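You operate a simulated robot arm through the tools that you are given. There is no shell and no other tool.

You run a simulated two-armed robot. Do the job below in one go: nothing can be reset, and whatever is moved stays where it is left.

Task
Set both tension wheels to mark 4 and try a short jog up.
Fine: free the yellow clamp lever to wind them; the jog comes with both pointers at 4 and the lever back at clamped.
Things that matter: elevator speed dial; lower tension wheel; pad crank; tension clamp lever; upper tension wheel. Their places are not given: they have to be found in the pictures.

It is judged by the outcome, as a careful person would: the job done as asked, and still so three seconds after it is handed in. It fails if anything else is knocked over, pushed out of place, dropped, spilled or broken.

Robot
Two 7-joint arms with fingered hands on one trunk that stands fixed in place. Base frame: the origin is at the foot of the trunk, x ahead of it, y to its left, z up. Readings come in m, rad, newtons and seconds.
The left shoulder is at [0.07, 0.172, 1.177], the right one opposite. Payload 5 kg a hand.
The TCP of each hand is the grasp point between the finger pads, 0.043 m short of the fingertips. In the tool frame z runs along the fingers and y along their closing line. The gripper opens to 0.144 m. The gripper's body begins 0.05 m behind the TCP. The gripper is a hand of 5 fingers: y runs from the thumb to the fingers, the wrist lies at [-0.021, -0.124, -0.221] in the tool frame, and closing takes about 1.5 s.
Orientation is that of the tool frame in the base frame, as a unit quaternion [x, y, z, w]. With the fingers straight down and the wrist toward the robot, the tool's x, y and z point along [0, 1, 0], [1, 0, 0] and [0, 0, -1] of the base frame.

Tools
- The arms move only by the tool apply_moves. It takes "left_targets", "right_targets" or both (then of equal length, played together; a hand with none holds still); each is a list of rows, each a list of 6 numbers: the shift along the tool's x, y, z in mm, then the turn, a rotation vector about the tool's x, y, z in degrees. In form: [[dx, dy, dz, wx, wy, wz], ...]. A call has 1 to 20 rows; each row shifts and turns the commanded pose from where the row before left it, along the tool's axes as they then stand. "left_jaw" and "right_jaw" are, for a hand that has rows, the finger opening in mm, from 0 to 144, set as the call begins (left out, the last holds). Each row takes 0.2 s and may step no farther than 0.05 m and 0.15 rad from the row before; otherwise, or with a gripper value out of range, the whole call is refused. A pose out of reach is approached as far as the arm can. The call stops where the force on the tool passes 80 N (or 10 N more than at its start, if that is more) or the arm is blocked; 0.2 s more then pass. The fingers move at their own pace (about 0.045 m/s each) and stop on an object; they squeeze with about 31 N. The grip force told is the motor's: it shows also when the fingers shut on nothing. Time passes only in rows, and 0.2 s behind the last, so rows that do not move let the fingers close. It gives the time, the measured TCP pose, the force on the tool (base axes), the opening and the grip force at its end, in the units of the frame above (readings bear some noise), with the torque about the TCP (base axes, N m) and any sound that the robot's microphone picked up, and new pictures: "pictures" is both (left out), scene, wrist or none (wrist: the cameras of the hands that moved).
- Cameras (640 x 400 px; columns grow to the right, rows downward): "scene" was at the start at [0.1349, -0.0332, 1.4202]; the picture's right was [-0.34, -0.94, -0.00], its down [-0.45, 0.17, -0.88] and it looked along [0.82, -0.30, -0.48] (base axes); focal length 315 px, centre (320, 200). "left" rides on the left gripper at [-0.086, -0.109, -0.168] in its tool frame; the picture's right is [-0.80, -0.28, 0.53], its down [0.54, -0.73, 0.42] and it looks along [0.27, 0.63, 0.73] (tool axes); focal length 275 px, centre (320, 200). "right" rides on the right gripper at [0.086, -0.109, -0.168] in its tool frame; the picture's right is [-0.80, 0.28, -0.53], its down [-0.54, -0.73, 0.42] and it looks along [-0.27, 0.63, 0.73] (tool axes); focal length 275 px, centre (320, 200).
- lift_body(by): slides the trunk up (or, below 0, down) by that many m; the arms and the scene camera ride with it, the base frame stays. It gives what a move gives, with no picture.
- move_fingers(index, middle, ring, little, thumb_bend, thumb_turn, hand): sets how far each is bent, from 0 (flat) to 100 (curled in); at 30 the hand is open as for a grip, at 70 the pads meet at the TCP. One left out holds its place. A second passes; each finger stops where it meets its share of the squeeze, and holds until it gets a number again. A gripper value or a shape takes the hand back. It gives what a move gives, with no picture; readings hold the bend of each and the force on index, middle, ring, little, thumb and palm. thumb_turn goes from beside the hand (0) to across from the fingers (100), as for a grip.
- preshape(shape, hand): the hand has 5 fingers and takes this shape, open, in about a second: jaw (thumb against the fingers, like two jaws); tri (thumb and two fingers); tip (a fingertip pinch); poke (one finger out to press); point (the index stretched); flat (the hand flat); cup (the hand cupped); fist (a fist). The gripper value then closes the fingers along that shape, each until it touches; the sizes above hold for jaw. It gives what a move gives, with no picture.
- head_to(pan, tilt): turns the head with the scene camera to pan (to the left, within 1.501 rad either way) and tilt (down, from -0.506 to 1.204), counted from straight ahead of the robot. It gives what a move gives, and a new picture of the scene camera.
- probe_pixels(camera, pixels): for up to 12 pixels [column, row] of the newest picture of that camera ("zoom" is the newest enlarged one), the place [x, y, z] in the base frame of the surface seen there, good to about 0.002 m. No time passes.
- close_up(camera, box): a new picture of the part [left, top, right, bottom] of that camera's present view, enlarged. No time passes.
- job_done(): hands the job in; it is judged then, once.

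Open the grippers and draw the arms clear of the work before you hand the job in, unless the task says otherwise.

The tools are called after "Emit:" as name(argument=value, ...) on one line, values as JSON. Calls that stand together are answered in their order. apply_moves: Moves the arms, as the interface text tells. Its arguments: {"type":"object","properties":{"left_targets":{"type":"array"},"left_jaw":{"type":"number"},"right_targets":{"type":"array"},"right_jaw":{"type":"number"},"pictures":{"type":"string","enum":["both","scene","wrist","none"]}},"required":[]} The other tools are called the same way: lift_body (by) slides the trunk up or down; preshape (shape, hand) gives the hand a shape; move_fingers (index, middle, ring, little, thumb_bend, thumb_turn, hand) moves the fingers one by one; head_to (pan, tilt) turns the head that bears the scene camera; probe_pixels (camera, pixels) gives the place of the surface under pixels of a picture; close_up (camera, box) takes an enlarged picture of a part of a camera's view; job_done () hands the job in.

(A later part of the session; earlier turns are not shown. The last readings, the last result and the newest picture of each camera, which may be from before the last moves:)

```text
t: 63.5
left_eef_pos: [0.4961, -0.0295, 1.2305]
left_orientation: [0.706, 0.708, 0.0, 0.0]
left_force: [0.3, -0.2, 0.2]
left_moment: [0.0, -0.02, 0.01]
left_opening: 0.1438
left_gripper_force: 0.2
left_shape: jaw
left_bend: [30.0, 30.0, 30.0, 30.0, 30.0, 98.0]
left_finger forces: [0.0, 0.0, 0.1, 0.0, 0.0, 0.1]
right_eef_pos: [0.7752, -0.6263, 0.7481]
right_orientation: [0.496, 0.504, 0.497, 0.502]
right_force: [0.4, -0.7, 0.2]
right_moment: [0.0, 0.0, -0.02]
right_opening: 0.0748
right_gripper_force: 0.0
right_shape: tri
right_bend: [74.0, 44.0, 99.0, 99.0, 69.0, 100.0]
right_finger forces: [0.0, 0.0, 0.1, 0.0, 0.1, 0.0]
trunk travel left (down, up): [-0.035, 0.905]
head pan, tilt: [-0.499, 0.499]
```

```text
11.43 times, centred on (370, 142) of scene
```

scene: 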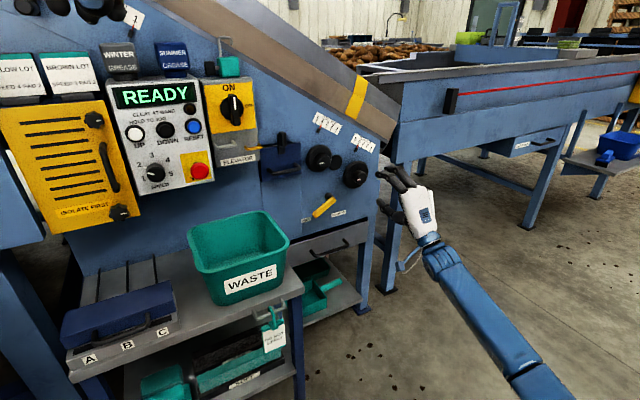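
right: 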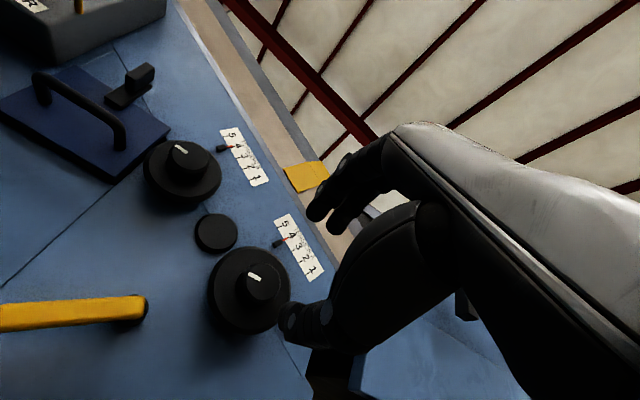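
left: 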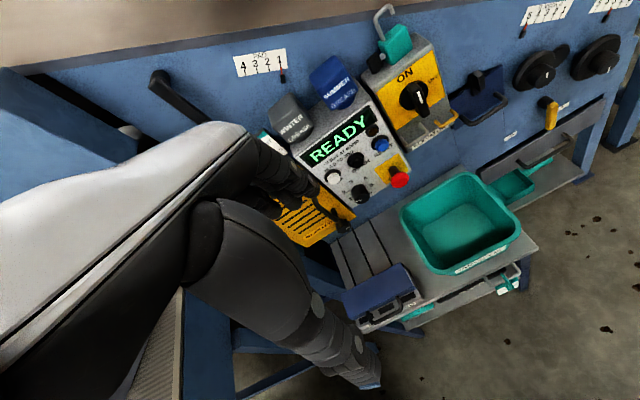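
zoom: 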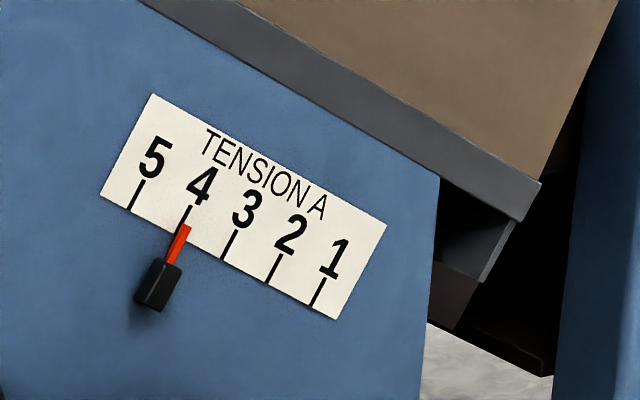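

Both pointers are confirmed at 4 from two views. Next the lever: I take a single-finger poke (index out, others curled) and pitch the hand 25° down to push it back from its left/upper side.

Emit:
preshape(hand="right", shape="poke")

Emit:
move_fingers(hand="right", index=65, middle=100, ring=100, little=100, thumb_bend=100)

Emit:
apply_moves(right_targets=[[0, 0, 0, 8.3, 0, 0], [0, 0, 0, 8.3, 0, 0], [0, 0, 0, 8.3, 0, 0]], pictures="both")

Emit:
close_up(camera="right", box=[200, 130, 440, 370])

```text
t: 64.4
left_eef_pos: [0.4963, -0.0289, 1.229]
left_orientation: [0.705, 0.709, 0.0, 0.0]
left_force: [-0.2, -0.3, 0.8]
left_moment: [0.02, -0.03, 0.02]
left_opening: 0.144
left_gripper_force: 0.1
left_shape: jaw
left_bend: [30.0, 30.0, 30.0, 30.0, 30.0, 98.0]
left_finger forces: [0.0, 0.0, 0.1, 0.0, 0.1, 0.0]
right_eef_pos: [0.7774, -0.6259, 0.7475]
right_orientation: [0.497, 0.504, 0.497, 0.503]
right_force: [-0.3, 0.0, -0.2]
right_moment: [0.0, 0.0, 0.01]
right_opening: 0.0
right_gripper_force: 0.1
right_shape: poke
right_bend: [70.0, 70.0, 99.0, 99.0, 100.0, 100.0]
right_finger forces: [0.0, 0.0, 0.1, 0.1, 0.1, 0.0]
trunk travel left (down, up): [-0.035, 0.905]
head pan, tilt: [-0.499, 0.499]
```

```text
t: 65.4
left_eef_pos: [0.4974, -0.0297, 1.229]
left_orientation: [0.706, 0.708, 0.0, 0.0]
left_force: [-0.1, -1.1, -0.5]
left_moment: [0.04, 0.01, -0.01]
left_opening: 0.144
left_gripper_force: 0.0
left_shape: jaw
left_bend: [30.0, 30.0, 30.0, 30.0, 30.0, 98.0]
left_finger forces: [0.0, 0.0, 0.0, 0.1, 0.0, 0.0]
right_eef_pos: [0.7772, -0.6266, 0.7475]
right_orientation: [0.497, 0.503, 0.495, 0.504]
right_force: [0.1, 0.5, -0.5]
right_moment: [0.01, 0.01, 0.0]
right_opening: 0.0421
right_gripper_force: 0.1
right_shape: fingers
right_bend: [28.0, 100.0, 100.0, 100.0, 100.0, 100.0]
right_finger forces: [0.1, 0.0, 0.0, 0.0, 0.1, 0.0]
trunk travel left (down, up): [-0.035, 0.905]
head pan, tilt: [-0.499, 0.499]
```

```text
t: 66.2
left_eef_pos: [0.4951, -0.03, 1.2296]
left_orientation: [0.706, 0.708, 0.0, 0.0]
left_force: [-1.2, 0.3, 0.1]
left_moment: [-0.02, -0.06, 0.02]
left_opening: 0.1437
left_gripper_force: 0.1
left_shape: jaw
left_bend: [30.0, 30.0, 30.0, 30.0, 30.0, 98.0]
left_finger forces: [0.0, 0.0, 0.0, 0.0, 0.0, 0.0]
right_eef_pos: [0.7772, -0.6272, 0.7477]
right_orientation: [0.594, 0.6, 0.375, 0.384]
right_force: [-0.6, 0.2, -0.7]
right_moment: [0.02, -0.05, -0.04]
right_opening: 0.0421
right_gripper_force: 0.1
right_shape: fingers
right_bend: [28.0, 100.0, 100.0, 100.0, 100.0, 100.0]
right_finger forces: [0.0, 0.1, 0.0, 0.1, 0.1, 0.0]
trunk travel left (down, up): [-0.035, 0.905]
head pan, tilt: [-0.499, 0.499]
```

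scene: 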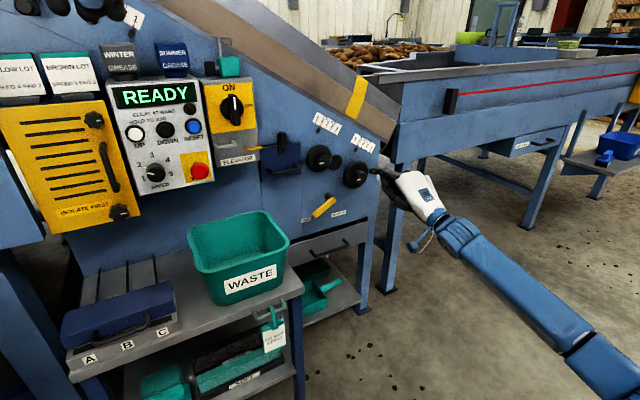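
right: 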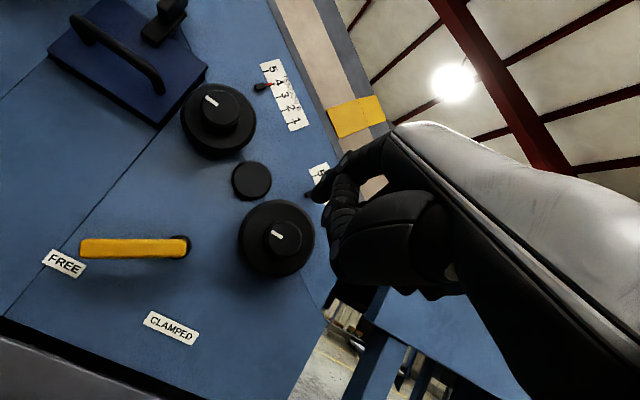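

```text
1.67 times, centred on (320, 250) of right
```

zoom: 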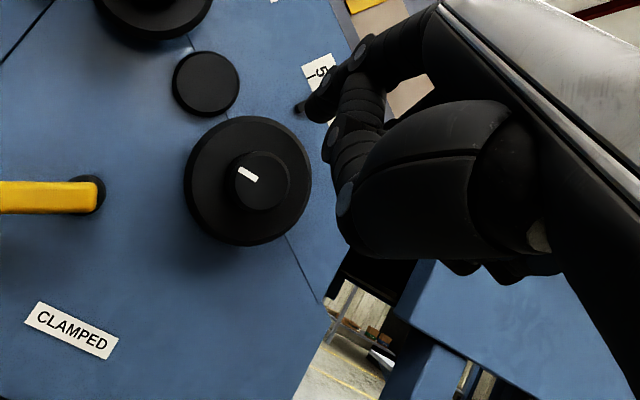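

The index now reads bend 28 and sits at (315,105) in the zoom. I probe its tip and joints to know its offset from the TCP.

Emit:
probe_pixels(camera="zoom", pixels=[[310, 110], [318, 112], [345, 70], [330, 85], [335, 150], [345, 190], [350, 215], [40, 197], [10, 198], [85, 195]])

Emit:
probe_pixels(camera="right", pixels=[[85, 248], [110, 248], [150, 248], [180, 247], [65, 263], [170, 328]])

```text
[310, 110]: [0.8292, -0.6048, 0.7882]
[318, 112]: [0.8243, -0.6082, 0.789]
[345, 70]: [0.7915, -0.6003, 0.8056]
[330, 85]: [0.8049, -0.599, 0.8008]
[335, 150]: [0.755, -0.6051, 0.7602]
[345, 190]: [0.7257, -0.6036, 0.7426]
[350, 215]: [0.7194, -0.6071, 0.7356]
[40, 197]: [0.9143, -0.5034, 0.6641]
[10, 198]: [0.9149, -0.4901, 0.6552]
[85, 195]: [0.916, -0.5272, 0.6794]
```

```text
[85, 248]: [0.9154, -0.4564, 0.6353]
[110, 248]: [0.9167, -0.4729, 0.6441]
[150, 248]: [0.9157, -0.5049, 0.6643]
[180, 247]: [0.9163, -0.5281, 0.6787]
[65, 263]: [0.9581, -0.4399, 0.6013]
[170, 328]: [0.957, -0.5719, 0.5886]
```

The index is now straight along the tool axis with its tip ≈(+53, +17, +41) mm from the TCP. The lever's line runs at ~59° with pivot ≈(−0.519, 0.675). I move so the tip sits in front of the lever's upper-left side.

Emit:
apply_moves(right_targets=[[32.1, -16.6, 14.4, 0, 0, 0], [32.1, -16.6, 14.4, 0, 0, 0], [32.1, -16.6, 14.4, 0, 0, 0], [32.1, -16.6, 14.4, 0, 0, 0], [32.1, -16.6, 14.4, 0, 0, 0]], pictures="both")

Emit:
close_up(camera="scene", box=[290, 130, 410, 240])

```text
t: 67.4
left_eef_pos: [0.4971, -0.03, 1.2283]
left_orientation: [0.706, 0.708, -0.001, 0.001]
left_force: [0.2, 0.2, -0.7]
left_moment: [-0.01, 0.04, 0.01]
left_opening: 0.144
left_gripper_force: 0.0
left_shape: jaw
left_bend: [30.0, 30.0, 30.0, 30.0, 30.0, 98.0]
left_finger forces: [0.0, 0.0, 0.0, 0.1, 0.0, 0.0]
right_eef_pos: [0.8048, -0.4672, 0.638]
right_orientation: [0.593, 0.599, 0.376, 0.384]
right_force: [0.6, -0.7, 0.4]
right_moment: [0.02, 0.05, 0.01]
right_opening: 0.0419
right_gripper_force: 0.1
right_shape: fingers
right_bend: [28.0, 100.0, 100.0, 100.0, 100.0, 100.0]
right_finger forces: [0.1, 0.0, 0.1, 0.0, 0.0, 0.0]
trunk travel left (down, up): [-0.035, 0.905]
head pan, tilt: [-0.499, 0.499]
```

scene: 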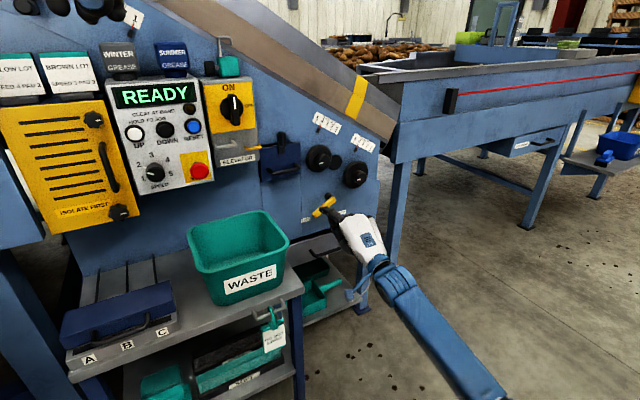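
right: 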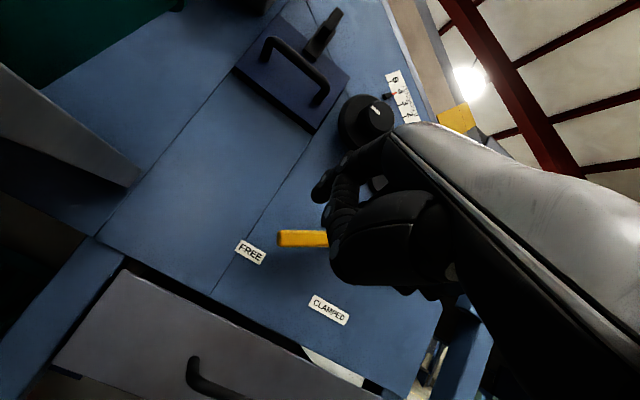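

```text
3.64 times, centred on (350, 185) of scene
```

zoom: 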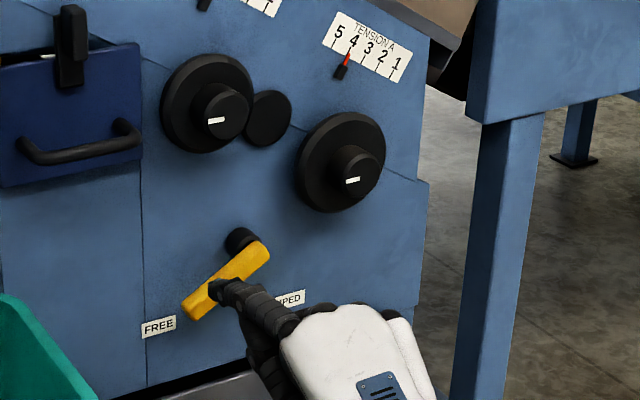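

I probe the index tip's present place in the right view (around (318,195)) to check the calculated offset before going in.

Emit:
probe_pixels(camera="right", pixels=[[316, 196], [322, 188], [332, 178], [285, 238], [300, 240], [318, 240]])

Emit:
close_up(camera="right", box=[250, 140, 400, 290])

```text
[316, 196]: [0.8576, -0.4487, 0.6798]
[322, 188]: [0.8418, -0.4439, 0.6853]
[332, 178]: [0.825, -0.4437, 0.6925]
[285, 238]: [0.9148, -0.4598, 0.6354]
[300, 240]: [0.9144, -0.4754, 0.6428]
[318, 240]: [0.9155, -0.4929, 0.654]
```

```text
2.67 times, centred on (325, 215) of right
```

zoom: 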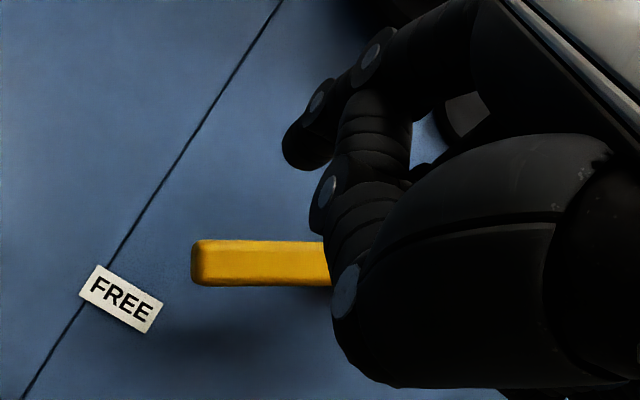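

The tip is clear above-left of the lever (centre ≈39 mm off its axis). I advance 80 mm so the finger lies beside the handle's upper-left side.

Emit:
apply_moves(right_targets=[[0, 11.3, 24.2, 0, 0, 0], [0, 11.3, 24.2, 0, 0, 0], [0, 11.3, 24.2, 0, 0, 0]], pictures="wrist")

Emit:
close_up(camera="scene", box=[290, 130, 410, 240])

```text
t: 68.2
left_eef_pos: [0.4963, -0.0295, 1.2281]
left_orientation: [0.707, 0.707, -0.002, 0.0]
left_force: [0.1, 0.1, -0.6]
left_moment: [0.01, 0.0, 0.02]
left_opening: 0.1442
left_gripper_force: 0.1
left_shape: jaw
left_bend: [30.0, 30.0, 30.0, 30.0, 30.0, 98.0]
left_finger forces: [0.0, 0.1, 0.0, 0.0, 0.0, 0.0]
right_eef_pos: [0.8872, -0.4678, 0.6394]
right_orientation: [0.594, 0.6, 0.375, 0.384]
right_force: [0.9, 0.5, 0.2]
right_moment: [0.0, -0.05, 0.01]
right_opening: 0.0416
right_gripper_force: 0.2
right_shape: fingers
right_bend: [28.0, 100.0, 100.0, 100.0, 100.0, 100.0]
right_finger forces: [0.0, 0.1, 0.0, 0.1, 0.0, 0.0]
trunk travel left (down, up): [-0.035, 0.905]
head pan, tilt: [-0.499, 0.499]
```

right: 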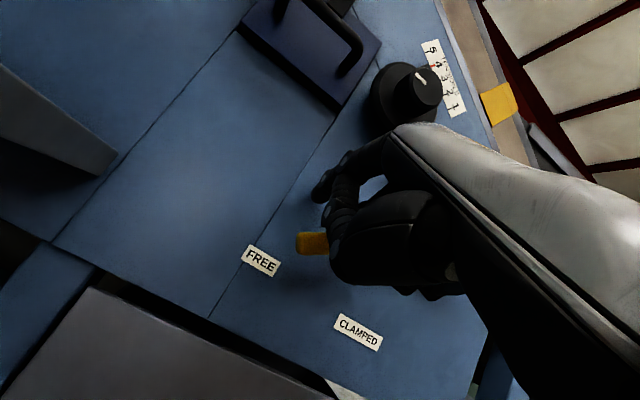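

```text
3.64 times, centred on (350, 185) of scene
```

zoom: 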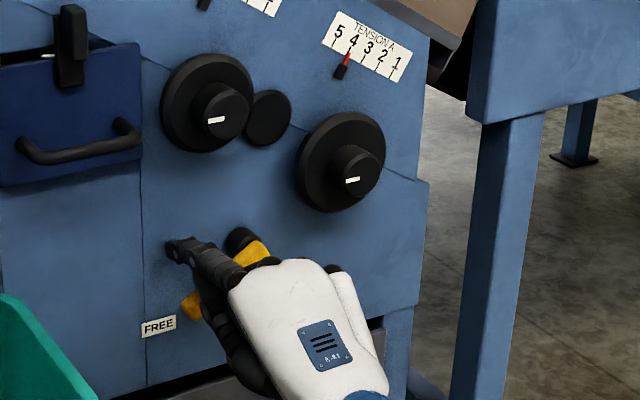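

The finger is above-left of the handle with no contact. I sweep it down and right along the lever's arc, first to about 40°, watching force.

Emit:
apply_moves(right_targets=[[-8.9, -13.3, 6.3, 0, 0, 0], [-5.9, -15.6, 7.3, 0, 0, 0]], pictures="wrist")

Emit:
close_up(camera="scene", box=[290, 130, 410, 240])

```text
t: 68.8
left_eef_pos: [0.4966, -0.0303, 1.2291]
left_orientation: [0.707, 0.708, 0.001, -0.001]
left_force: [0.2, 0.4, 0.1]
left_moment: [-0.01, 0.02, 0.04]
left_opening: 0.1438
left_gripper_force: 0.0
left_shape: jaw
left_bend: [30.0, 30.0, 30.0, 30.0, 30.0, 98.0]
left_finger forces: [0.1, 0.0, 0.0, 0.0, 0.0, 0.0]
right_eef_pos: [0.8865, -0.4825, 0.6091]
right_orientation: [0.593, 0.599, 0.376, 0.384]
right_force: [-0.5, 0.6, 0.3]
right_moment: [0.01, -0.03, 0.03]
right_opening: 0.0414
right_gripper_force: 0.7
right_shape: fingers
right_bend: [28.0, 100.0, 100.0, 100.0, 100.0, 100.0]
right_finger forces: [1.0, 0.0, 0.1, 0.0, 0.1, 0.1]
trunk travel left (down, up): [-0.035, 0.905]
head pan, tilt: [-0.499, 0.499]
```

right: 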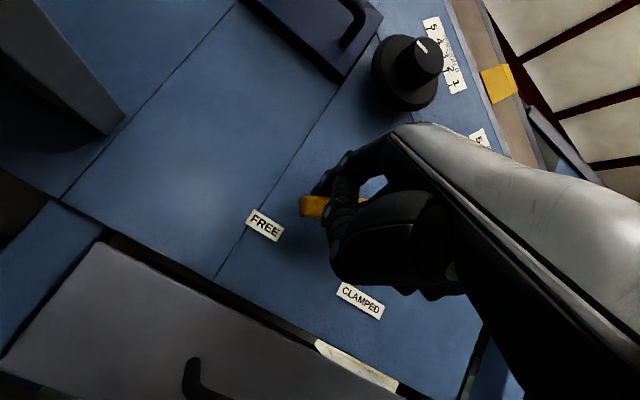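

```text
3.64 times, centred on (350, 185) of scene
```

zoom: 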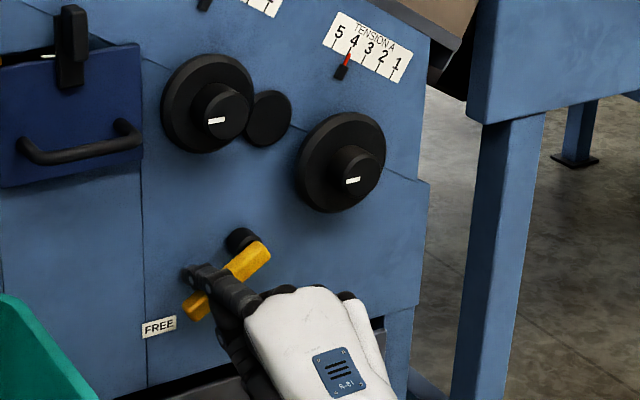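

Contact has just begun (index 1 N) with the lever still near FREE. I continue down and right along the arc.

Emit:
apply_moves(right_targets=[[-6, -7, 3.3, 0, 0, 0], [-6, -7, 3.3, 0, 0, 0]], pictures="none")

Emit:
close_up(camera="scene", box=[290, 130, 410, 240])

```text
t: 69.4
left_eef_pos: [0.4973, -0.0303, 1.2284]
left_orientation: [0.707, 0.708, 0.0, 0.0]
left_force: [0.1, 0.7, 0.2]
left_moment: [0.0, 0.02, 0.04]
left_opening: 0.1439
left_gripper_force: 0.2
left_shape: jaw
left_bend: [30.0, 30.0, 30.0, 30.0, 30.0, 98.0]
left_finger forces: [0.0, 0.0, 0.1, 0.0, 0.0, 0.1]
right_eef_pos: [0.8876, -0.4948, 0.5915]
right_orientation: [0.594, 0.6, 0.375, 0.383]
right_force: [-0.4, 2.2, -0.3]
right_moment: [-0.11, -0.05, 0.13]
right_opening: 0.042
right_gripper_force: 1.1
right_shape: fingers
right_bend: [28.0, 100.0, 100.0, 100.0, 100.0, 100.0]
right_finger forces: [2.1, 0.0, 0.0, 0.1, 0.1, 0.1]
trunk travel left (down, up): [-0.035, 0.905]
head pan, tilt: [-0.499, 0.499]
```

```text
3.64 times, centred on (350, 185) of scene
```

zoom: 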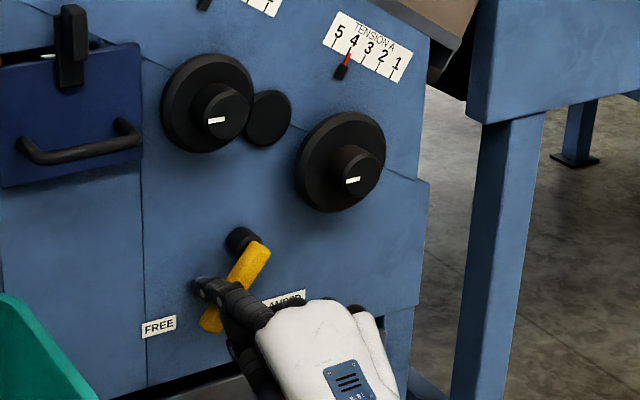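

The lever is following (now ~35–40°), with about 2 N. I continue right and slightly down toward the vertical.

Emit:
apply_moves(right_targets=[[-8.5, -5, 2.3, 0, 0, 0], [-8.5, -4, 1.9, 0, 0, 0]], pictures="wrist")

Emit:
close_up(camera="scene", box=[290, 130, 410, 240])

```text
t: 70.0
left_eef_pos: [0.4958, -0.031, 1.2289]
left_orientation: [0.707, 0.708, 0.0, 0.0]
left_force: [-0.6, -0.3, -0.5]
left_moment: [-0.01, -0.02, 0.0]
left_opening: 0.1436
left_gripper_force: 0.1
left_shape: jaw
left_bend: [30.0, 30.0, 30.0, 30.0, 30.0, 98.0]
left_finger forces: [0.1, 0.2, 0.1, 0.0, 0.1, 0.0]
right_eef_pos: [0.8872, -0.513, 0.5844]
right_orientation: [0.593, 0.599, 0.376, 0.384]
right_force: [0.6, 0.1, 0.1]
right_moment: [-0.01, -0.03, -0.02]
right_opening: 0.0415
right_gripper_force: 0.0
right_shape: fingers
right_bend: [28.0, 100.0, 100.0, 100.0, 100.0, 100.0]
right_finger forces: [0.1, 0.1, 0.0, 0.0, 0.0, 0.0]
trunk travel left (down, up): [-0.035, 0.905]
head pan, tilt: [-0.499, 0.499]
```

right: 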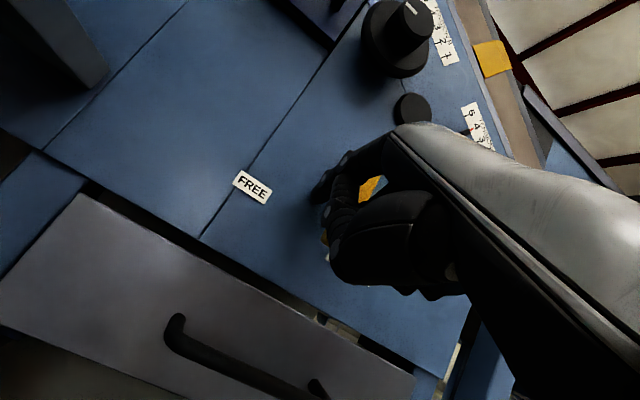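

```text
3.64 times, centred on (350, 185) of scene
```

zoom: 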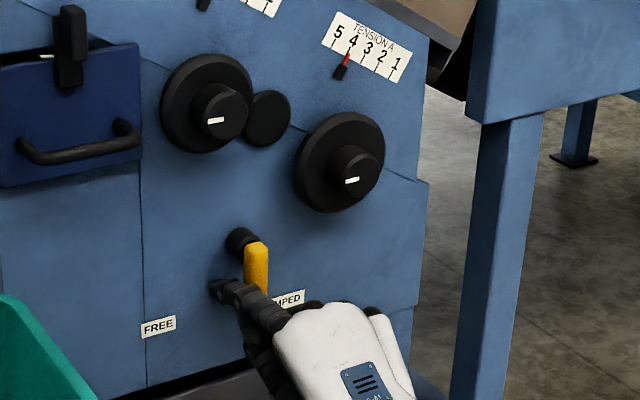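

The lever looks nearly vertical now and force dropped to zero, as if it fell into its seat. I push 6 mm more to confirm it's against its stop.

Emit:
apply_moves(right_targets=[[-4, 0, 0, 0, 0, 0], [-3, 0, 0, 0, 0, 0]], pictures="wrist")

Emit:
close_up(camera="scene", box=[290, 130, 410, 240])

```text
t: 70.6
left_eef_pos: [0.4964, -0.0299, 1.2289]
left_orientation: [0.707, 0.707, 0.0, 0.0]
left_force: [0.0, 0.6, -0.3]
left_moment: [0.01, 0.0, 0.04]
left_opening: 0.1438
left_gripper_force: 0.0
left_shape: jaw
left_bend: [30.0, 30.0, 30.0, 30.0, 30.0, 98.0]
left_finger forces: [0.0, 0.0, 0.0, 0.1, 0.0, 0.0]
right_eef_pos: [0.8882, -0.5177, 0.5828]
right_orientation: [0.593, 0.599, 0.376, 0.384]
right_force: [0.2, 0.1, -0.8]
right_moment: [-0.04, -0.05, 0.03]
right_opening: 0.0413
right_gripper_force: 0.1
right_shape: fingers
right_bend: [28.0, 100.0, 100.0, 100.0, 100.0, 100.0]
right_finger forces: [0.1, 0.0, 0.0, 0.1, 0.0, 0.0]
trunk travel left (down, up): [-0.035, 0.905]
head pan, tilt: [-0.499, 0.499]
```

right: 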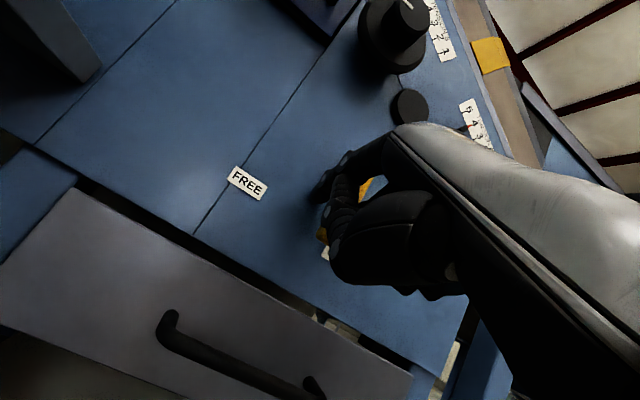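

```text
3.64 times, centred on (350, 185) of scene
```

zoom: 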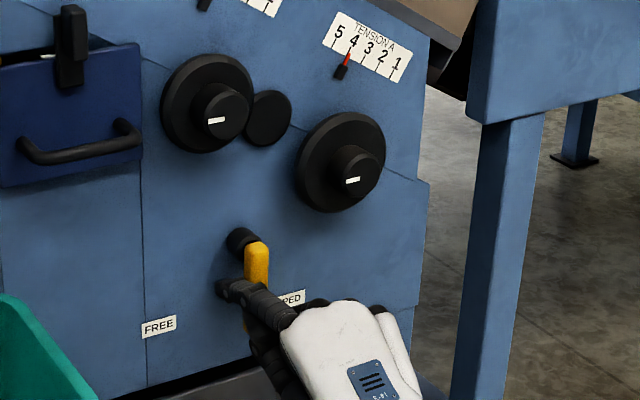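

Still no contact force, so the lever must have snapped home. I push a further 5 mm lightly to feel the stop.

Emit:
apply_moves(right_targets=[[-3, 0, 0, 0, 0, 0], [-2, 0, 0, 0, 0, 0]], pictures="none")

```text
t: 71.2
left_eef_pos: [0.4974, -0.0298, 1.2288]
left_orientation: [0.706, 0.708, 0.0, 0.0]
left_force: [0.4, 0.4, -0.2]
left_moment: [-0.01, 0.02, 0.02]
left_opening: 0.1438
left_gripper_force: 0.0
left_shape: jaw
left_bend: [30.0, 30.0, 30.0, 30.0, 30.0, 98.0]
left_finger forces: [0.0, 0.0, 0.0, 0.0, 0.0, 0.1]
right_eef_pos: [0.8882, -0.5222, 0.5826]
right_orientation: [0.593, 0.6, 0.376, 0.384]
right_force: [-1.0, 6.2, -0.4]
right_moment: [-0.42, -0.04, 0.21]
right_opening: 0.0413
right_gripper_force: 7.1
right_shape: fingers
right_bend: [28.0, 100.0, 100.0, 100.0, 100.0, 100.0]
right_finger forces: [14.6, 0.0, 0.1, 0.0, 0.0, 0.1]
trunk travel left (down, up): [-0.035, 0.905]
head pan, tilt: [-0.499, 0.499]
```

Contact force rose to 6 N against the stop, so the lever is fully at CLAMPED. I back the finger off left and withdraw away from the panel.

Emit:
apply_moves(right_targets=[[8, 0, 0, 0, 0, 0], [6, 0, 0, 0, 0, 0], [0, -14, -30, 0, 0, 0], [0, -14, -30, 0, 0, 0], [0, -14, -30, 0, 0, 0], [0, -14, -30, 0, 0, 0]], pictures="both")

Emit:
close_up(camera="scene", box=[290, 100, 410, 240])

Emit:
close_up(camera="right", box=[200, 60, 420, 280])

```text
t: 72.6
left_eef_pos: [0.4953, -0.0305, 1.2292]
left_orientation: [0.706, 0.708, -0.001, 0.0]
left_force: [-0.5, -0.3, 0.5]
left_moment: [0.01, 0.01, -0.01]
left_opening: 0.1437
left_gripper_force: 0.1
left_shape: jaw
left_bend: [30.0, 30.0, 30.0, 30.0, 30.0, 98.0]
left_finger forces: [0.0, 0.1, 0.0, 0.1, 0.1, 0.0]
right_eef_pos: [0.7538, -0.5096, 0.586]
right_orientation: [0.593, 0.599, 0.376, 0.385]
right_force: [1.0, -0.2, -0.3]
right_moment: [0.03, 0.01, -0.01]
right_opening: 0.0414
right_gripper_force: 0.1
right_shape: fingers
right_bend: [28.0, 100.0, 100.0, 100.0, 100.0, 100.0]
right_finger forces: [0.0, 0.0, 0.0, 0.0, 0.1, 0.0]
trunk travel left (down, up): [-0.035, 0.905]
head pan, tilt: [-0.499, 0.499]
```

scene: 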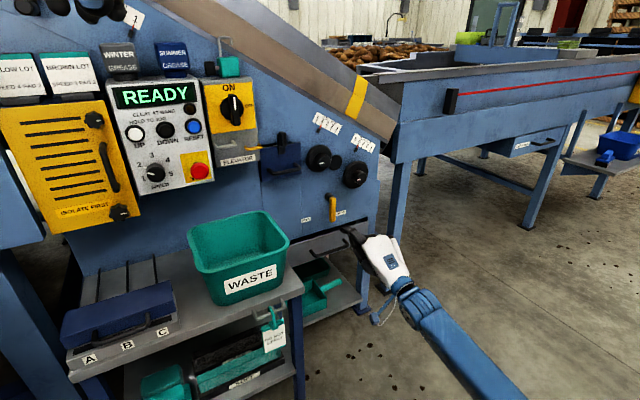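
right: 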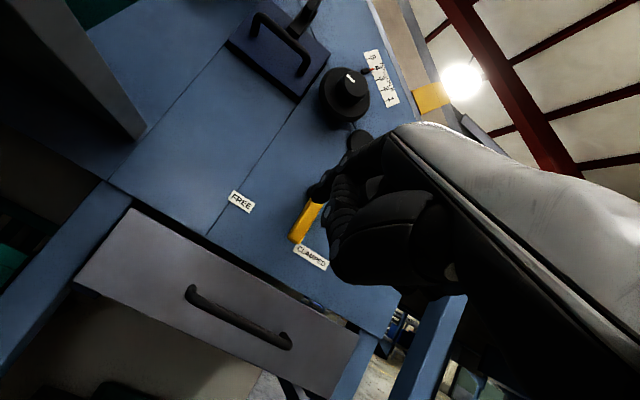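

```text
2.86 times, centred on (350, 170) of scene
```

zoom: 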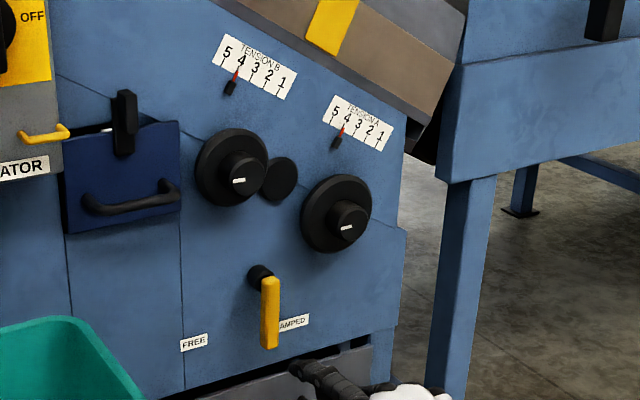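

```text
1.82 times, centred on (310, 170) of right
```

zoom: 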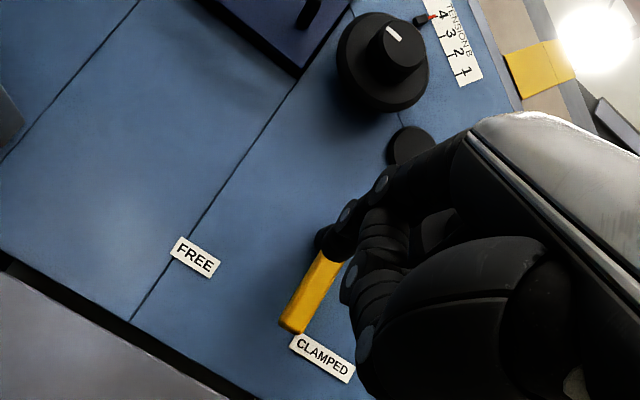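

Lever is back beside CLAMPED and both pointers still read 4. Now I draw the right hand back and up (keeping its pointing index), and lift the left hand a little out of the way, so the right index can press UP.

Emit:
apply_moves(right_targets=[[0, -5, -30, 0, 0, 0], [0, 30, -20, 0, 0, 0], [0, 40, -18, 0, 0, 0], [0, 42, -20, 0, 0, 0], [0, 42, -20, 0, 0, 0], [0, 42, -20, 0, 0, 0], [0, 42, -20, 0, 0, 0], [0, 42, -20, 0, 0, 0], [0, 40, 10, 0, 0, 0], [0, 20, 20, 0, 0, 0]], left_targets=[[20, 0, -20, 0, 0, 0], [20, 0, -20, 0, 0, 0], [20, 0, -20, 0, 0, 0], [20, 0, -20, 0, 0, 0], [20, 0, -20, 0, 0, 0], [0, 0, 0, 0, 0, 0], [0, 0, 0, 0, 0, 0], [0, 0, 0, 0, 0, 0], [0, 0, 0, 0, 0, 0], [0, 0, 0, 0, 0, 0]], pictures="both")

```text
t: 74.8
left_eef_pos: [0.4971, 0.068, 1.3303]
left_orientation: [0.706, 0.708, 0.0, 0.0]
left_force: [0.7, 0.4, -0.3]
left_moment: [0.04, 0.02, 0.0]
left_opening: 0.1438
left_gripper_force: 0.0
left_shape: jaw
left_bend: [30.0, 30.0, 30.0, 30.0, 30.0, 98.0]
left_finger forces: [0.1, 0.0, 0.1, 0.0, 0.0, 0.0]
right_eef_pos: [0.7709, -0.5062, 0.9443]
right_orientation: [0.594, 0.599, 0.375, 0.384]
right_force: [-0.2, -0.5, -0.9]
right_moment: [-0.01, -0.04, 0.0]
right_opening: 0.0412
right_gripper_force: 0.0
right_shape: fingers
right_bend: [28.0, 100.0, 100.0, 100.0, 100.0, 100.0]
right_finger forces: [0.0, 0.1, 0.0, 0.1, 0.1, 0.0]
trunk travel left (down, up): [-0.035, 0.905]
head pan, tilt: [-0.499, 0.499]
```

scene: 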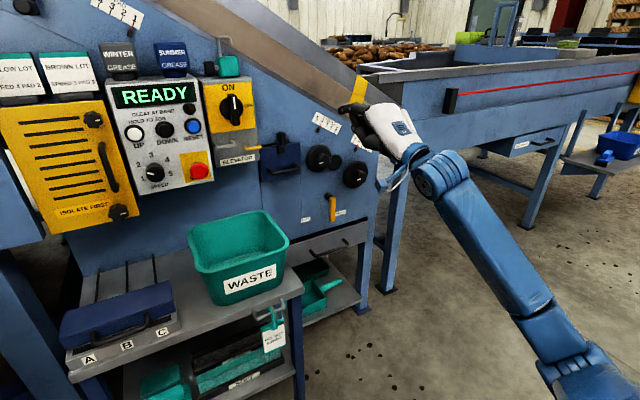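
right: 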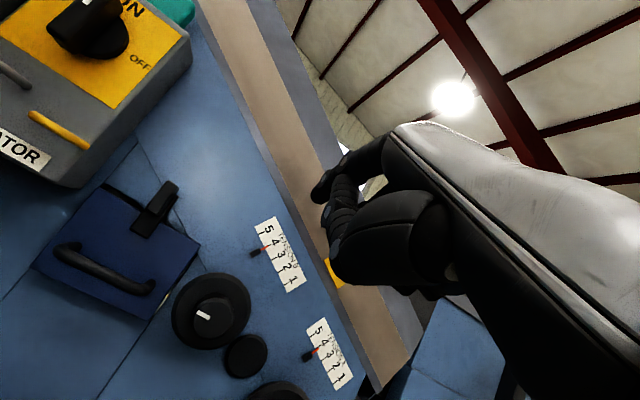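
left: 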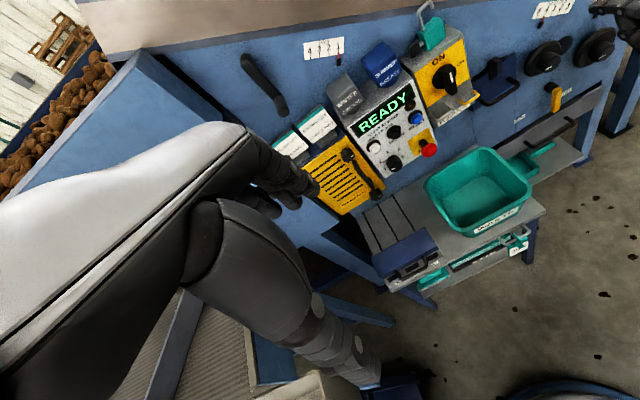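

Pointers still at 4. I retreat to x≈0.70 and slide the right hand left in front of the control box, keeping clear of the isolator and E-stop.

Emit:
apply_moves(right_targets=[[0, -15, -32.5, 0, 0, 0], [0, -15, -32.5, 0, 0, 0], [39.4, 1.5, -0.7, 0, 0, 0], [39.4, 1.5, -0.7, 0, 0, 0], [39.4, 1.5, -0.7, 0, 0, 0], [39.4, 1.5, -0.7, 0, 0, 0], [39.4, 1.5, -0.7, 0, 0, 0], [39.4, 1.5, -0.7, 0, 0, 0]], pictures="both")

```text
t: 76.6
left_eef_pos: [0.4969, 0.0688, 1.3299]
left_orientation: [0.707, 0.707, -0.001, -0.001]
left_force: [0.0, 0.7, 0.6]
left_moment: [-0.02, -0.02, 0.0]
left_opening: 0.1438
left_gripper_force: 0.1
left_shape: jaw
left_bend: [30.0, 30.0, 30.0, 30.0, 30.0, 98.0]
left_finger forces: [0.0, 0.0, 0.0, 0.0, 0.1, 0.0]
right_eef_pos: [0.7002, -0.2663, 0.9528]
right_orientation: [0.594, 0.599, 0.375, 0.384]
right_force: [-0.1, 0.5, -0.2]
right_moment: [-0.03, -0.02, 0.0]
right_opening: 0.0411
right_gripper_force: 0.0
right_shape: fingers
right_bend: [28.0, 100.0, 100.0, 100.0, 100.0, 100.0]
right_finger forces: [0.1, 0.1, 0.1, 0.0, 0.0, 0.0]
trunk travel left (down, up): [-0.035, 0.905]
head pan, tilt: [-0.499, 0.499]
```

scene: 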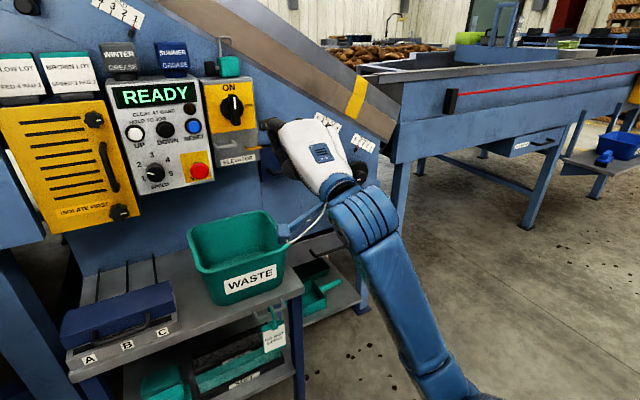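
right: 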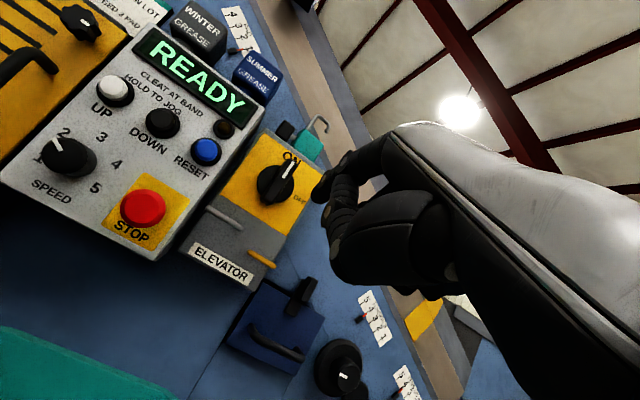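

The wrist camera now shows the control box clearly: UP at (115,90), DOWN (162,123), STOP (142,207). I probe the UP button and neighbours, and zoom in.

Emit:
probe_pixels(camera="right", pixels=[[113, 88], [100, 85], [128, 95], [115, 78], [112, 102], [160, 122], [205, 150], [143, 205], [70, 155], [85, 75], [140, 100], [280, 180]])

Emit:
close_up(camera="right", box=[30, 20, 280, 270])

```text
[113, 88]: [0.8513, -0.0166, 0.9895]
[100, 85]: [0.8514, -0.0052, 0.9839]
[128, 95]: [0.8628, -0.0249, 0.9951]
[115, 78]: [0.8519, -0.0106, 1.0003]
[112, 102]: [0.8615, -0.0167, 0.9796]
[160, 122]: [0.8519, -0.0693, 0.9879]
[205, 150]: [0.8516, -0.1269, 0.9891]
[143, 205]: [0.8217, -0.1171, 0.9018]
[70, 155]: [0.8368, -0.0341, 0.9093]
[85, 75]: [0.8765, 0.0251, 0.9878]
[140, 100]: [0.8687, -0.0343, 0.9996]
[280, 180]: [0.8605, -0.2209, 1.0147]
```

```text
1.60 times, centred on (155, 145) of right
```

zoom: 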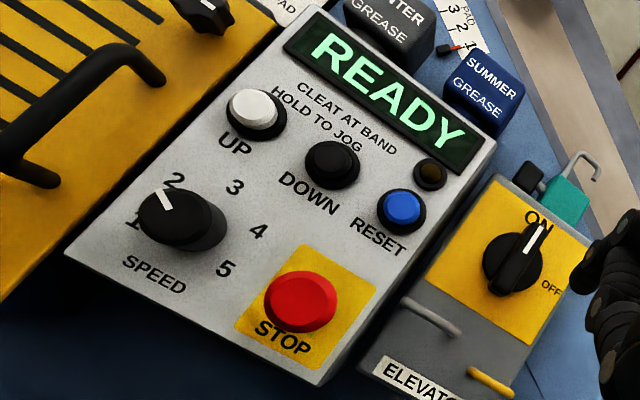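

UP's cap is centred at about (0.8515, −0.014, 0.990). I slide left another 235 mm so the index tip lines up with it, still 100 mm away.

Emit:
apply_moves(right_targets=[[39.2, -0.6, 0.3, 0, 0, 0], [39.2, -0.6, 0.3, 0, 0, 0], [39.2, -0.6, 0.3, 0, 0, 0], [39.2, -0.6, 0.3, 0, 0, 0], [39.2, -0.6, 0.3, 0, 0, 0], [39.2, -0.6, 0.3, 0, 0, 0]], pictures="both")

```text
t: 78.0
left_eef_pos: [0.4971, 0.0681, 1.3304]
left_orientation: [0.707, 0.708, -0.001, 0.0]
left_force: [-0.1, 0.0, -0.3]
left_moment: [0.04, 0.0, 0.02]
left_opening: 0.144
left_gripper_force: 0.1
left_shape: jaw
left_bend: [30.0, 30.0, 30.0, 30.0, 30.0, 98.0]
left_finger forces: [0.1, 0.0, 0.0, 0.1, 0.0, 0.1]
right_eef_pos: [0.7032, -0.0455, 0.9464]
right_orientation: [0.589, 0.597, 0.363, 0.405]
right_force: [0.2, -0.5, -0.7]
right_moment: [0.04, 0.02, 0.02]
right_opening: 0.0412
right_gripper_force: 0.0
right_shape: fingers
right_bend: [28.0, 100.0, 100.0, 100.0, 100.0, 100.0]
right_finger forces: [0.0, 0.1, 0.0, 0.0, 0.1, 0.0]
trunk travel left (down, up): [-0.035, 0.905]
head pan, tilt: [-0.499, 0.499]
```

scene: 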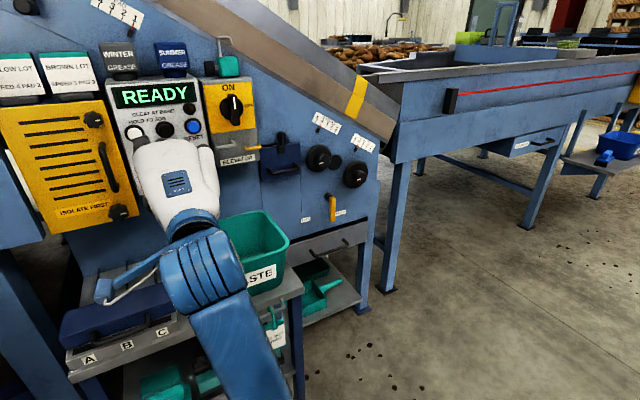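
right: 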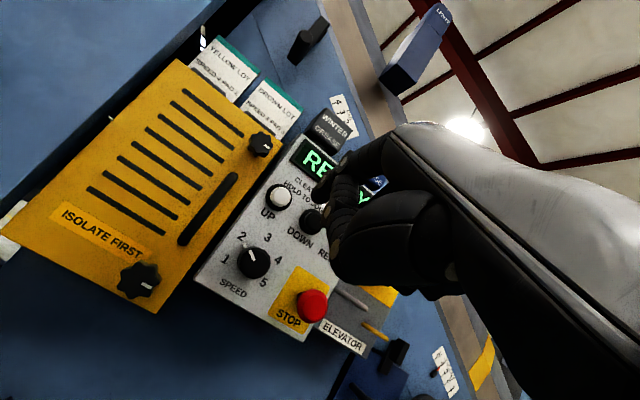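

The hand is near the button line (tip ≈ (0.756, −0.027, 0.988)); the arm was slightly cramped. I move forward 60 mm, which should relieve it, and re-measure the tip.

Emit:
apply_moves(right_targets=[[0, 12.7, 27.2, 0, 0, 0], [0, 12.7, 27.2, 0, 0, 0]], pictures="both")

Emit:
close_up(camera="right", box=[240, 100, 400, 260])

```text
t: 78.6
left_eef_pos: [0.4971, 0.0677, 1.3306]
left_orientation: [0.706, 0.708, -0.001, 0.0]
left_force: [-0.1, 0.5, 0.5]
left_moment: [-0.03, -0.01, 0.03]
left_opening: 0.1442
left_gripper_force: 0.1
left_shape: jaw
left_bend: [30.0, 30.0, 30.0, 30.0, 30.0, 98.0]
left_finger forces: [0.0, 0.1, 0.1, 0.0, 0.0, 0.0]
right_eef_pos: [0.7676, -0.049, 0.9328]
right_orientation: [0.591, 0.602, 0.351, 0.406]
right_force: [-0.1, -0.4, -0.8]
right_moment: [-0.02, 0.04, 0.04]
right_opening: 0.0411
right_gripper_force: 0.1
right_shape: fingers
right_bend: [28.0, 100.0, 100.0, 100.0, 100.0, 100.0]
right_finger forces: [0.0, 0.0, 0.1, 0.1, 0.1, 0.1]
trunk travel left (down, up): [-0.035, 0.905]
head pan, tilt: [-0.499, 0.499]
```

scene: 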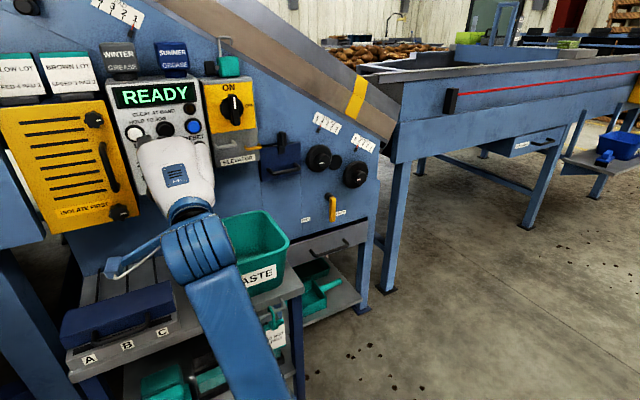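
right: 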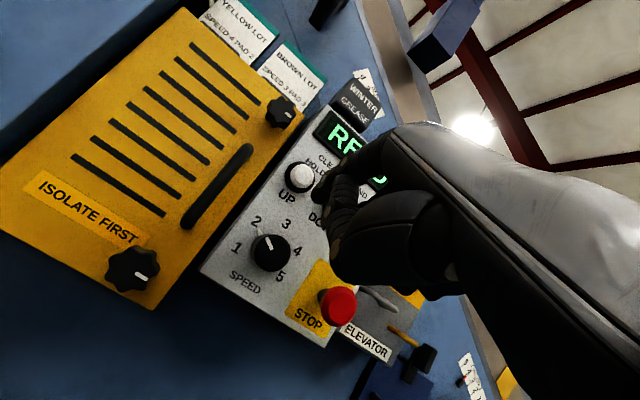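

```text
2.50 times, centred on (320, 180) of right
```

zoom: 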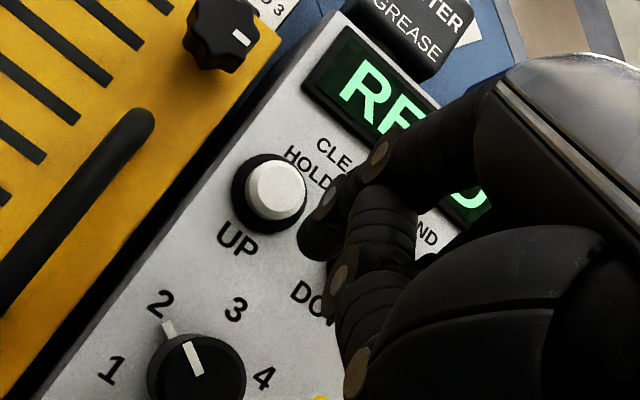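

The speed dial's mark seems to point at about "2" from this angle; I want to be sure it hasn't been touched, so I probe its mark, as well as the index tip and UP cap.

Emit:
probe_pixels(camera="zoom", pixels=[[199, 371], [188, 348], [168, 328], [200, 385], [275, 190], [258, 185], [292, 200], [310, 245], [318, 250], [330, 200], [350, 170]])

```text
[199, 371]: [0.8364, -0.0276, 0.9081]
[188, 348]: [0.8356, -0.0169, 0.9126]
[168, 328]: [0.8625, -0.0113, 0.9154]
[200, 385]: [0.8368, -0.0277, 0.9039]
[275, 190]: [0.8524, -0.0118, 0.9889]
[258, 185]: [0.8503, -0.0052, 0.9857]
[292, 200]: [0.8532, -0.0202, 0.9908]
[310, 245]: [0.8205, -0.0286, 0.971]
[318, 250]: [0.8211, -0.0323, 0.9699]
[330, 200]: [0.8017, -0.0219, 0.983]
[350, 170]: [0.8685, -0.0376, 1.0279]
```

The dial is untouched (mark at ~2). The index tip is at about (0.823, −0.033, 0.971), while UP is at (0.852, −0.012, 0.989): the arm is cramped reaching across. I back up 25 mm and yaw the hand ~16° left about the fingertip to relieve the wrist.

Emit:
apply_moves(right_targets=[[0, -10.6, -22.6, 0, 0, 0], [-7.5, 0.9, 2.3, -0.12, 7.25, -3.4], [-7.5, 0.9, 2.3, -0.12, 7.25, -3.4], [0, 0, 0, 0, 0, 0]], pictures="both")

Emit:
close_up(camera="right", box=[240, 100, 400, 260])

```text
t: 79.6
left_eef_pos: [0.4966, 0.071, 1.3297]
left_orientation: [0.707, 0.707, 0.0, 0.0]
left_force: [0.0, -0.5, 0.0]
left_moment: [-0.04, -0.01, -0.01]
left_opening: 0.1439
left_gripper_force: 0.0
left_shape: jaw
left_bend: [30.0, 30.0, 30.0, 30.0, 30.0, 98.0]
left_finger forces: [0.0, 0.0, 0.1, 0.0, 0.0, 0.1]
right_eef_pos: [0.7413, -0.048, 0.9444]
right_orientation: [0.503, 0.676, 0.427, 0.328]
right_force: [-0.1, 0.5, 0.5]
right_moment: [0.0, 0.01, -0.04]
right_opening: 0.041
right_gripper_force: 0.0
right_shape: fingers
right_bend: [28.0, 100.0, 100.0, 100.0, 100.0, 100.0]
right_finger forces: [0.1, 0.0, 0.1, 0.1, 0.1, 0.1]
trunk travel left (down, up): [-0.035, 0.905]
head pan, tilt: [-0.499, 0.499]
```

scene: 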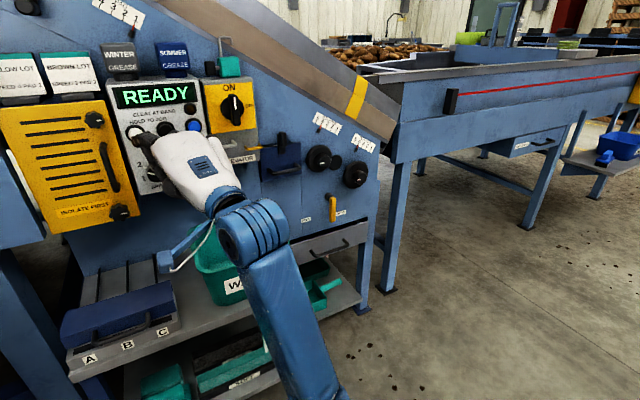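
right: 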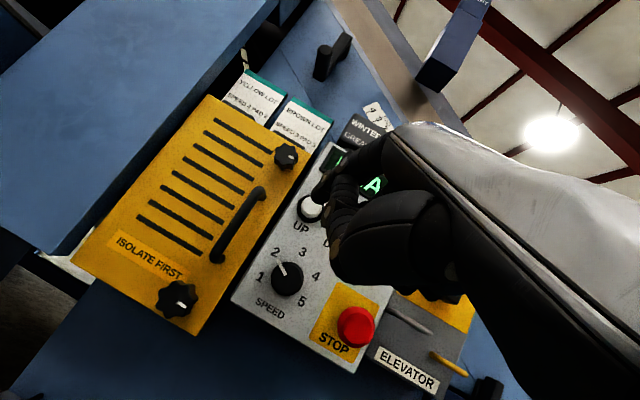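

```text
2.50 times, centred on (320, 180) of right
```

zoom: 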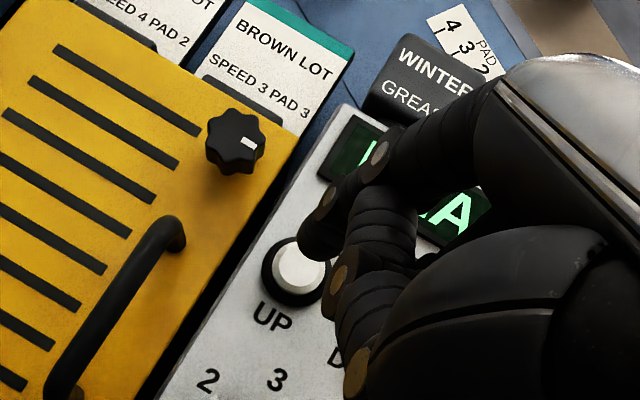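

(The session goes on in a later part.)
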